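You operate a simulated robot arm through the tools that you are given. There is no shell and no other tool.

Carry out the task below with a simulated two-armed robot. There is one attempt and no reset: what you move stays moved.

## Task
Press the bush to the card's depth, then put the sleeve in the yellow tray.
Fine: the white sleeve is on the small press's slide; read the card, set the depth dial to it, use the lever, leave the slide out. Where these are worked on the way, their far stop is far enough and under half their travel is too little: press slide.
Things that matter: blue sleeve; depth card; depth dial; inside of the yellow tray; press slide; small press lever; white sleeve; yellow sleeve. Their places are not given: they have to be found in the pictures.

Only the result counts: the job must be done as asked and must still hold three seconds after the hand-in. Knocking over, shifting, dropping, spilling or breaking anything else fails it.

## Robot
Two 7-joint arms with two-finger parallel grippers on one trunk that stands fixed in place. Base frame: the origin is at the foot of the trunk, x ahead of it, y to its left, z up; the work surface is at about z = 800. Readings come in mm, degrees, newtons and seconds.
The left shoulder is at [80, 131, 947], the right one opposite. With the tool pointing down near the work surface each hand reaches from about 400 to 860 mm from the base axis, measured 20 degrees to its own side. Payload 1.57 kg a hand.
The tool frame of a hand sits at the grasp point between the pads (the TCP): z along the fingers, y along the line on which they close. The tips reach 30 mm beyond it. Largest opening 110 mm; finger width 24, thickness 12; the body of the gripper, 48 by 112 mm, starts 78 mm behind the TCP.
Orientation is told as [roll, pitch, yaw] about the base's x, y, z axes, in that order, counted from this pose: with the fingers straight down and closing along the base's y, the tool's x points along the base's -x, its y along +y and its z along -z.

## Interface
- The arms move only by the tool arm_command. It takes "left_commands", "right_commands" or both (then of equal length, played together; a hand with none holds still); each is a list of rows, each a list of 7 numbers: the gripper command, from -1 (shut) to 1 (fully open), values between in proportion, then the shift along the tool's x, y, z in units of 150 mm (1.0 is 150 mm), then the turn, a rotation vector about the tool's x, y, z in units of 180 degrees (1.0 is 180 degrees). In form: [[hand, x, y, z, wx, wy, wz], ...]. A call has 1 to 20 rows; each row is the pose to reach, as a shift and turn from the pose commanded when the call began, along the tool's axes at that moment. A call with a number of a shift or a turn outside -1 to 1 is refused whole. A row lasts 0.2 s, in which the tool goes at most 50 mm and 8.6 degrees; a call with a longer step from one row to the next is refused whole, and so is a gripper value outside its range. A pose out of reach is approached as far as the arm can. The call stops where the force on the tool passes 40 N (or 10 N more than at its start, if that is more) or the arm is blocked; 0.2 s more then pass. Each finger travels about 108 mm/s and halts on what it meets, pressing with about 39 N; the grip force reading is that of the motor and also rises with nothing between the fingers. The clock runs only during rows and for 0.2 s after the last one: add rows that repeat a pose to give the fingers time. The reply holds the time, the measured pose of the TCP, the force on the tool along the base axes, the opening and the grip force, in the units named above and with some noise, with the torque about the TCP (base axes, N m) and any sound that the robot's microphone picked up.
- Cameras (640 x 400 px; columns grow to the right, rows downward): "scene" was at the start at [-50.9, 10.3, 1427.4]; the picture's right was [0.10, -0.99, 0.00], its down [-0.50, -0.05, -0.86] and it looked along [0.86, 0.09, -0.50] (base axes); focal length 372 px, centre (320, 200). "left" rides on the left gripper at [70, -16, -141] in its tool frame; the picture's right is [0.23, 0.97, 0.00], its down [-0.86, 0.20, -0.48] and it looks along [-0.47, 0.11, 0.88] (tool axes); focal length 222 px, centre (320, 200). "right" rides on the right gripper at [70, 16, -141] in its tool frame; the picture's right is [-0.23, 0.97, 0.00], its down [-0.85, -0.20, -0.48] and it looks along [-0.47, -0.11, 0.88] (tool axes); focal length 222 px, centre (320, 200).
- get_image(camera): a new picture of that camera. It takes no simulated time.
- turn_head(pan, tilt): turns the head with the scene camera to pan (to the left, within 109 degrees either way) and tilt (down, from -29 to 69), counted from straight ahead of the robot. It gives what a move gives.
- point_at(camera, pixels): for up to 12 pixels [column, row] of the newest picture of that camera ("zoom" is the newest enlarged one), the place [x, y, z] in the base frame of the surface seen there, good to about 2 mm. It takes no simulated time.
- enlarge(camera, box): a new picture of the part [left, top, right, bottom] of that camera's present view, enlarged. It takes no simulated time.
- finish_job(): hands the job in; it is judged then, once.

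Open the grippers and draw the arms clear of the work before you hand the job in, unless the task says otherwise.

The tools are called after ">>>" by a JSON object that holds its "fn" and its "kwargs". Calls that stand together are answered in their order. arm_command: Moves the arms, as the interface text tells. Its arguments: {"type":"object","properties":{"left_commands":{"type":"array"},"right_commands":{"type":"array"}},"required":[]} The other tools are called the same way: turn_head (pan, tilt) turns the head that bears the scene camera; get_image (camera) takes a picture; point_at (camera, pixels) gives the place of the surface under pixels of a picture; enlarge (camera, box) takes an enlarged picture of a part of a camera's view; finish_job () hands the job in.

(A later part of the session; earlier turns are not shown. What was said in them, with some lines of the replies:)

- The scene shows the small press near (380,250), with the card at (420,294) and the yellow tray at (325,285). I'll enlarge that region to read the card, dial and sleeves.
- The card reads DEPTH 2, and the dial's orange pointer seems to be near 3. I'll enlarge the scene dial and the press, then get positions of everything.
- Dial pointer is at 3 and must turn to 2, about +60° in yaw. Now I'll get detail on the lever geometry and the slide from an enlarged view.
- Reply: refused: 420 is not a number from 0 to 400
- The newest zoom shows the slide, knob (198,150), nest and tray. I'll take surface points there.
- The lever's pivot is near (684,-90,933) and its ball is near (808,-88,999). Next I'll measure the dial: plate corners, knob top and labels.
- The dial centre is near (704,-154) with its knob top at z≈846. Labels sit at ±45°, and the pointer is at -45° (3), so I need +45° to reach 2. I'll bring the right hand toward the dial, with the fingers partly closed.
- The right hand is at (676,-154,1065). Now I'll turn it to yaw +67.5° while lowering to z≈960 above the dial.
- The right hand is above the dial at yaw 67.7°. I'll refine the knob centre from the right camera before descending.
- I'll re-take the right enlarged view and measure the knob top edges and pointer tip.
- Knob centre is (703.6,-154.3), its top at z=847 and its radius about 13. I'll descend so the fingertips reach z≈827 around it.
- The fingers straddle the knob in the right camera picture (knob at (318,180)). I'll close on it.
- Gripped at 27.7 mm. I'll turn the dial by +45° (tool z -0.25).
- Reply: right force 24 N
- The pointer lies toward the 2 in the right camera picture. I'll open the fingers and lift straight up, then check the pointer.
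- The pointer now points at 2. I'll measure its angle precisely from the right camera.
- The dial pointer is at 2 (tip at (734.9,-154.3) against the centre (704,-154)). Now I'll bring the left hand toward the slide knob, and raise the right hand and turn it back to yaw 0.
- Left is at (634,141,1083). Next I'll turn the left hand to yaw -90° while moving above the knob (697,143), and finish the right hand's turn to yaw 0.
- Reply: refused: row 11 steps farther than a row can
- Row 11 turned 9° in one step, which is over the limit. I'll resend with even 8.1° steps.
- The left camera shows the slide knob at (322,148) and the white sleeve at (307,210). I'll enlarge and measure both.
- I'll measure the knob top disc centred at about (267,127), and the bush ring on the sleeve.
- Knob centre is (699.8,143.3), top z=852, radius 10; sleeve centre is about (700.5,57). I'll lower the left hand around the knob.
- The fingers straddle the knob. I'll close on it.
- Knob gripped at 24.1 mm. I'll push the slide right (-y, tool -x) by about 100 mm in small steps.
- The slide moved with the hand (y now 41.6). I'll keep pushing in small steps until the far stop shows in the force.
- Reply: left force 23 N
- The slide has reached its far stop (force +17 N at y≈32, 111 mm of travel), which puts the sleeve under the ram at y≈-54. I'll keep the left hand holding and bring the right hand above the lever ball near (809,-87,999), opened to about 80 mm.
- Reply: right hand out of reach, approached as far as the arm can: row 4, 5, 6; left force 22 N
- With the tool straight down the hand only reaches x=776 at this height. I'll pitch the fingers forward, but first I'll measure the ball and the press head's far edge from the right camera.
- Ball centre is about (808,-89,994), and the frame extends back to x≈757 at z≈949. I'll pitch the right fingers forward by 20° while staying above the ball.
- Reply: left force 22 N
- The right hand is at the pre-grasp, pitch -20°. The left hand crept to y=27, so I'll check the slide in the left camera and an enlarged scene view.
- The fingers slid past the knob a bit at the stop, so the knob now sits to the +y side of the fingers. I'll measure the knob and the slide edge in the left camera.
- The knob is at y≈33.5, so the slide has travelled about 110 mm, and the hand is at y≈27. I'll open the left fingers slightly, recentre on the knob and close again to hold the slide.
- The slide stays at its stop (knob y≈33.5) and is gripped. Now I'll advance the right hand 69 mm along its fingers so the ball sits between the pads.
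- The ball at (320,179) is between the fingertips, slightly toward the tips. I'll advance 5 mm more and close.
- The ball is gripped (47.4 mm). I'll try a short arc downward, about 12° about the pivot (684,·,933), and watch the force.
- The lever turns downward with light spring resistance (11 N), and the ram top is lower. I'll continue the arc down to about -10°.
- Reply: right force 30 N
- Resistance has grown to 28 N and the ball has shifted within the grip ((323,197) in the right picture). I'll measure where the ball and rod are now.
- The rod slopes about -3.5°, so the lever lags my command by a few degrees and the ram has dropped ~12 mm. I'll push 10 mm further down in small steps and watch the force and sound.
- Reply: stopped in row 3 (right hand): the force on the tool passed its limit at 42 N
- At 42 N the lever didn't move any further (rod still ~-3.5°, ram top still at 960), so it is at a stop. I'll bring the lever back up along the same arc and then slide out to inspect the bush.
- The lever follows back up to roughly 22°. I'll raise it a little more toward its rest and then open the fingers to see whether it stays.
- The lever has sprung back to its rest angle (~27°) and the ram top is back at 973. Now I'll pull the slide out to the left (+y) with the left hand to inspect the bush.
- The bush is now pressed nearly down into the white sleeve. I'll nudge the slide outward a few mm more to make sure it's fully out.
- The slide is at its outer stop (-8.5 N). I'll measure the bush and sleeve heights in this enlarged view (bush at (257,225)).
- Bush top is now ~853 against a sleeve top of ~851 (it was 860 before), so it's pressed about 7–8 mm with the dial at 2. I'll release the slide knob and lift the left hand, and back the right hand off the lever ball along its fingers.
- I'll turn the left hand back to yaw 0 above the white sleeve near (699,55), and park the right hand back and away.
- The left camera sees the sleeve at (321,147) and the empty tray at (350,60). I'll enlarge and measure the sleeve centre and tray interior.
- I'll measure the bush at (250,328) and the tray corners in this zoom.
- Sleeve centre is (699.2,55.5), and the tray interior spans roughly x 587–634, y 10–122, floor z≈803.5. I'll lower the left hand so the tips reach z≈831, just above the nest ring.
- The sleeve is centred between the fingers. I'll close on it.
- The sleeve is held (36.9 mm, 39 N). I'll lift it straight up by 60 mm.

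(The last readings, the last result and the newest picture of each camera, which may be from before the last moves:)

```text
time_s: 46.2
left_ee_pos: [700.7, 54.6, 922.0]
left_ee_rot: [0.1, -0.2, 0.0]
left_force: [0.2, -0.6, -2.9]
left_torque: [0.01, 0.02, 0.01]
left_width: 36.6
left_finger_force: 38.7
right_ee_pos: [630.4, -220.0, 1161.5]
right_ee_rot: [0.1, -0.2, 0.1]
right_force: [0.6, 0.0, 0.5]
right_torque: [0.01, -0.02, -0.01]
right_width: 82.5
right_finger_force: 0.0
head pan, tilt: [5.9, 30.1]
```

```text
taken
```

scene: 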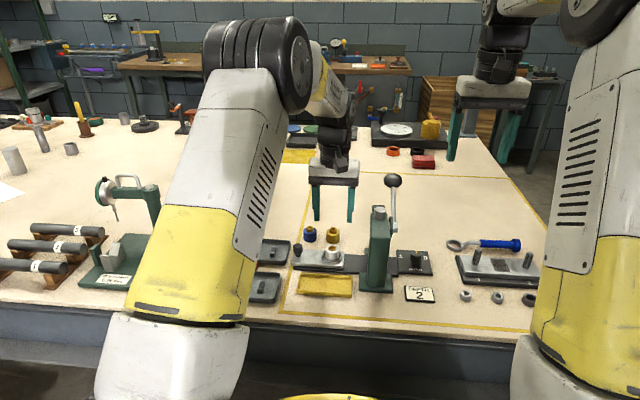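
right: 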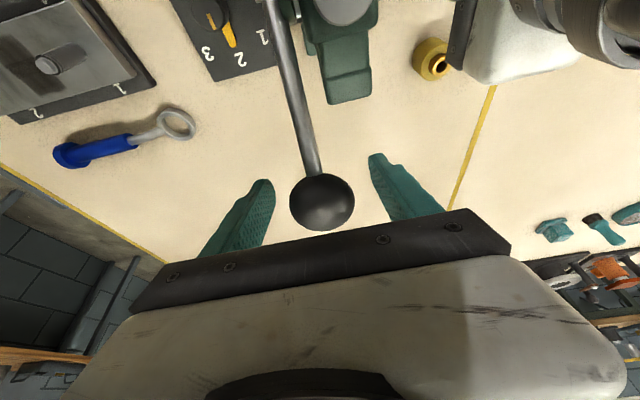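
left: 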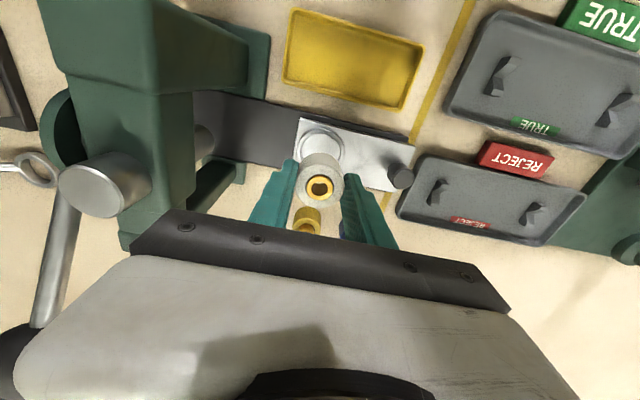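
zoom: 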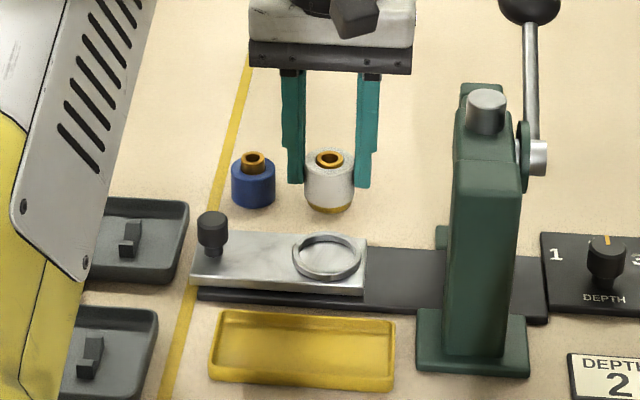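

The sleeve is clear of the nest. I'll carry it over the tray centre (611,66).

>>> {"fn": "arm_command", "kwargs": {"left_commands": [[-1, 0.08, 0.01, 0, 0, 0, 0], [-1, 0.2, 0.025, 0, 0, 0, 0], [-1, 0.32, 0.04, 0, 0, 0, 0], [-1, 0.44, 0.055, 0, 0, 0, 0], [-1, 0.54, 0.065, 0, 0, 0, 0], [-1, 0.593, 0.073, 0, 0, 0, 0], [-1, 0.593, 0.073, 0.12, 0, 0, 0], [-1, 0.593, 0.073, 0.24, 0, 0, 0], [-1, 0.593, 0.073, 0.3, 0, 0, 0], [-1, 0.593, 0.073, 0.3, 0, 0, 0]]}}

>>> {"fn": "get_image", "kwargs": {"camera": "left"}}

>>> {"fn": "enlarge", "kwargs": {"camera": "scene", "box": [270, 200, 390, 310]}}

```text
time_s: 48.4
left_ee_pos: [608.1, 65.0, 877.9]
left_ee_rot: [0.0, -0.1, 0.0]
left_force: [1.0, -0.3, -2.2]
left_torque: [0.04, -0.01, -0.03]
left_width: 36.9
left_finger_force: 39.3
right_ee_pos: [630.1, -219.9, 1161.7]
right_ee_rot: [0.1, -0.2, 0.1]
right_force: [-0.1, 0.7, -0.5]
right_torque: [0.0, 0.0, 0.0]
right_width: 82.2
right_finger_force: 0.0
head pan, tilt: [5.9, 30.1]
```

```text
taken
```

left: 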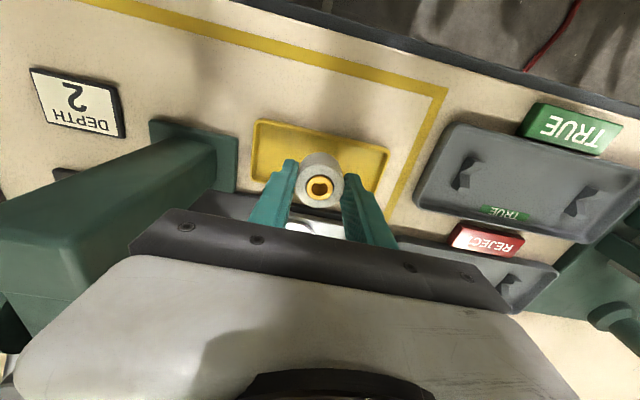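

```text
3.64 times, centred on (330, 255) of scene
```

zoom: 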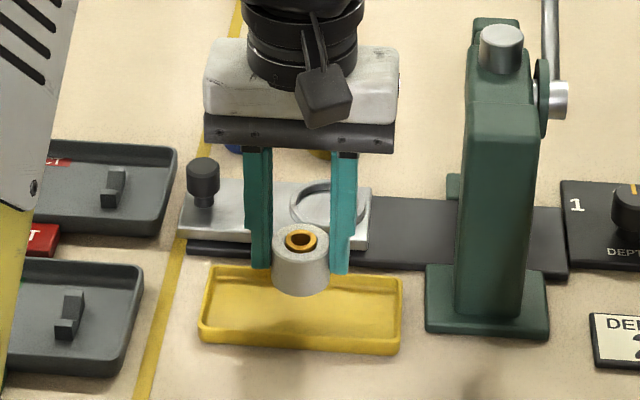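

The sleeve is over the tray. I'll lower it slowly until it touches the floor (TCP about 845).

>>> {"fn": "arm_command", "kwargs": {"left_commands": [[-1, 0, 0, 0.06, 0, 0, 0], [-1, 0, 0, 0.12, 0, 0, 0], [-1, 0, 0, 0.17, 0, 0, 0], [-1, 0, 0, 0.195, 0, 0, 0], [-1, 0, 0, 0.207, 0, 0, 0], [-1, 0, 0, 0.215, 0, 0, 0]]}}

>>> {"fn": "enlarge", "kwargs": {"camera": "scene", "box": [280, 230, 370, 310]}}

```text
time_s: 49.8
left_ee_pos: [609.7, 65.7, 845.8]
left_ee_rot: [0.0, -0.2, 0.0]
left_force: [-1.5, 0.4, 3.4]
left_torque: [0.13, 0.13, -0.03]
left_width: 36.6
left_finger_force: 39.2
right_ee_pos: [630.7, -219.5, 1161.9]
right_ee_rot: [0.0, -0.2, 0.1]
right_force: [0.2, -0.2, -0.3]
right_torque: [-0.02, 0.01, 0.01]
right_width: 82.7
right_finger_force: 0.1
head pan, tilt: [5.9, 30.1]
```

```text
5.00 times, centred on (325, 270) of scene
```

zoom: 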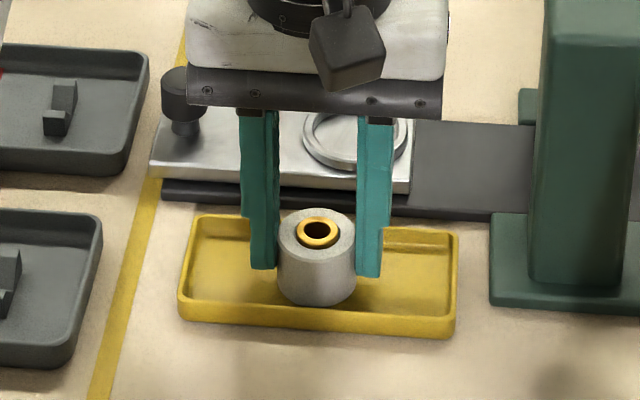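

The force changed from -2.5 N to +3.4 N, so the sleeve is touching the tray floor. I'll open the fingers and lift away.

>>> {"fn": "arm_command", "kwargs": {"left_commands": [[-0.25, 0, 0, 0, 0, 0, 0], [-0.1, 0, 0, 0, 0, 0, 0], [0.1, 0, 0, 0, 0, 0, 0], [0.1, 0, 0, 0, 0, 0, 0], [0.1, 0, 0, -0.08, 0, 0, 0], [0.1, 0, 0, -0.25, 0, 0, 0], [0.1, 0, 0, -0.5, 0, 0, 0], [0.1, 0, 0, -0.75, 0, 0, 0], [0.1, 0, 0, -1.0, 0, 0, 0]]}}

>>> {"fn": "enlarge", "kwargs": {"camera": "scene", "box": [280, 230, 370, 310]}}

>>> {"fn": "get_image", "kwargs": {"camera": "left"}}

```text
time_s: 51.8
left_ee_pos: [608.5, 67.1, 993.7]
left_ee_rot: [0.1, -0.1, 0.0]
left_force: [-0.4, 0.0, -0.1]
left_torque: [-0.02, 0.04, 0.0]
left_width: 60.5
left_finger_force: 0.1
right_ee_pos: [631.1, -220.1, 1162.6]
right_ee_rot: [-0.1, -0.1, 0.1]
right_force: [0.4, 0.3, -1.1]
right_torque: [-0.01, 0.02, 0.0]
right_width: 82.7
right_finger_force: 0.1
head pan, tilt: [5.9, 30.1]
```

```text
5.00 times, centred on (325, 270) of scene
```

zoom: 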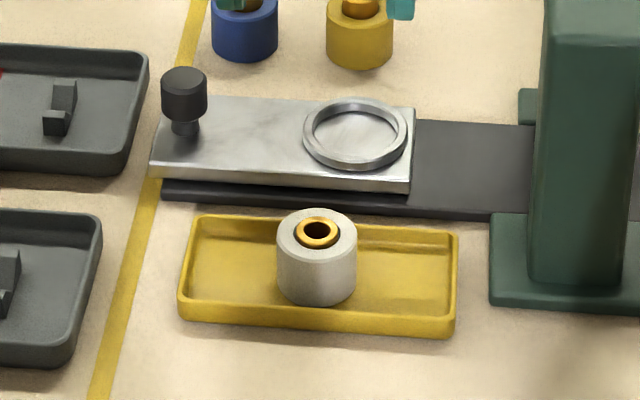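

```text
taken
```

left: 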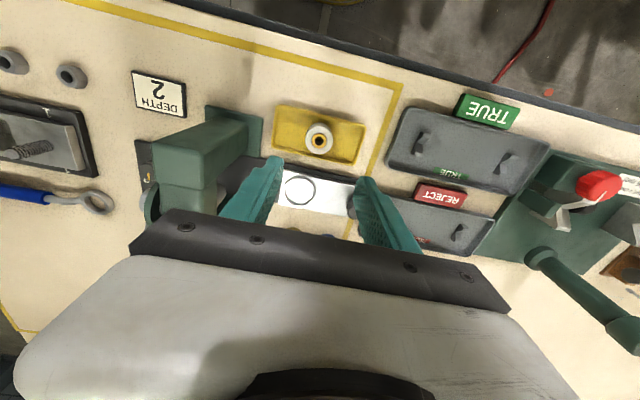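

The sleeve stands in the yellow tray and the slide is out. I'll draw both arms up and back with the grippers fully open.

>>> {"fn": "arm_command", "kwargs": {"left_commands": [[0.3, 0.02, 0.02, -0.15, 0, 0, 0], [0.5, 0.12, 0.1, -0.32, 0, 0, 0], [0.7, 0.26, 0.22, -0.5, 0, 0, 0], [1, 0.4, 0.34, -0.68, 0, 0, 0], [1, 0.54, 0.46, -0.84, 0, 0, 0], [1, 0.68, 0.58, -1.0, 0, 0, 0], [1, 0.72, 0.62, -1.0, 0, 0, 0]], "right_commands": [[0.6, 0.09, 0.01, -0.05, 0, 0, 0], [0.7, 0.19, 0.02, -0.1, 0, 0, 0], [0.8, 0.3, 0.03, -0.15, 0, 0, 0], [1, 0.4, 0.05, -0.2, 0, 0, 0], [1, 0.5, 0.07, -0.25, 0, 0, 0], [1, 0.6, 0.09, -0.3, 0, 0, 0], [1, 0.69, 0.1, -0.31, 0, 0, 0]]}}

>>> {"fn": "get_image", "kwargs": {"camera": "scene"}}

>>> {"fn": "enlarge", "kwargs": {"camera": "scene", "box": [270, 160, 450, 320]}}

>>> {"fn": "get_image", "kwargs": {"camera": "right"}}

```text
time_s: 53.4
left_ee_pos: [501.8, 159.5, 1143.9]
left_ee_rot: [0.0, -0.1, 0.0]
left_force: [-0.2, 0.2, 0.5]
left_torque: [0.0, 0.0, 0.01]
left_width: 109.8
left_finger_force: 0.0
right_ee_pos: [526.3, -203.1, 1206.5]
right_ee_rot: [0.0, -0.1, 0.1]
right_force: [-0.5, 0.5, 0.5]
right_torque: [-0.05, -0.01, 0.01]
right_width: 110.0
right_finger_force: 0.0
head pan, tilt: [5.9, 30.1]
```

```text
taken
```

scene: 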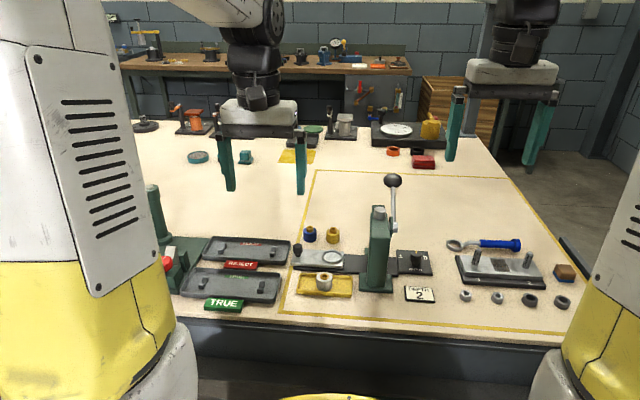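

```text
2.50 times, centred on (360, 240) of scene
```

zoom: 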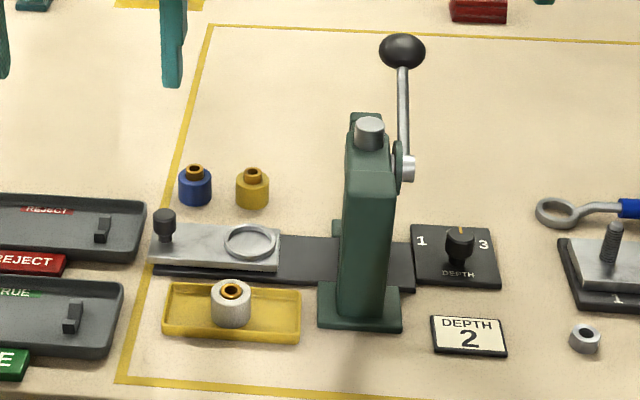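

```text
taken
```

right: 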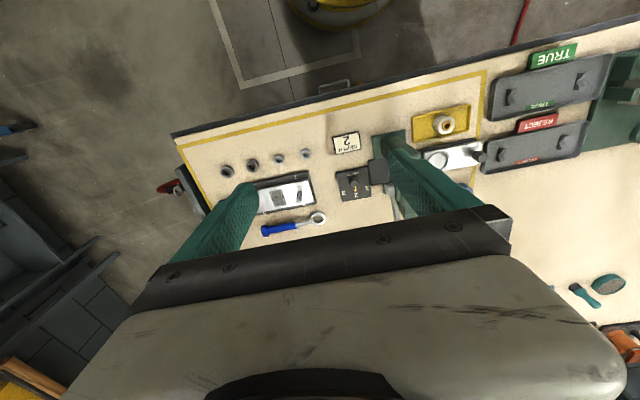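

The final pictures show the dial at 2, the lever at rest, and the slide out. The white sleeve with its pressed bush is standing in the yellow tray, the blue and yellow sleeves haven't moved, and both arms are clear. I'm handing the job in.

>>> {"fn": "finish_job", "kwargs": {}}

```text
The job is handed in.
```

I pressed the bush with the depth dial at 2, as the card says, and stood the white sleeve upright in the yellow tray. The job is handed in, but I haven't seen the judge's result.

- **Dial:** I turned it from 3 to 2, and the pointer measured within about 1° of the 2 mark.
- **Press:** I pushed the slide in to its far stop, about 110 mm. I pulled the lever down until it would go no further, even at 42 N, and it then sprang back to rest.
- **Bush:** It now stands about 2 mm above the sleeve, down from about 10 mm. I took the lever's stop as depth 2, because nothing showed the depth in millimetres to check against.
- **At hand-in:** The slide was out at its outer stop and the blue and yellow sleeves had not moved. Both grippers were open and clear of the work.
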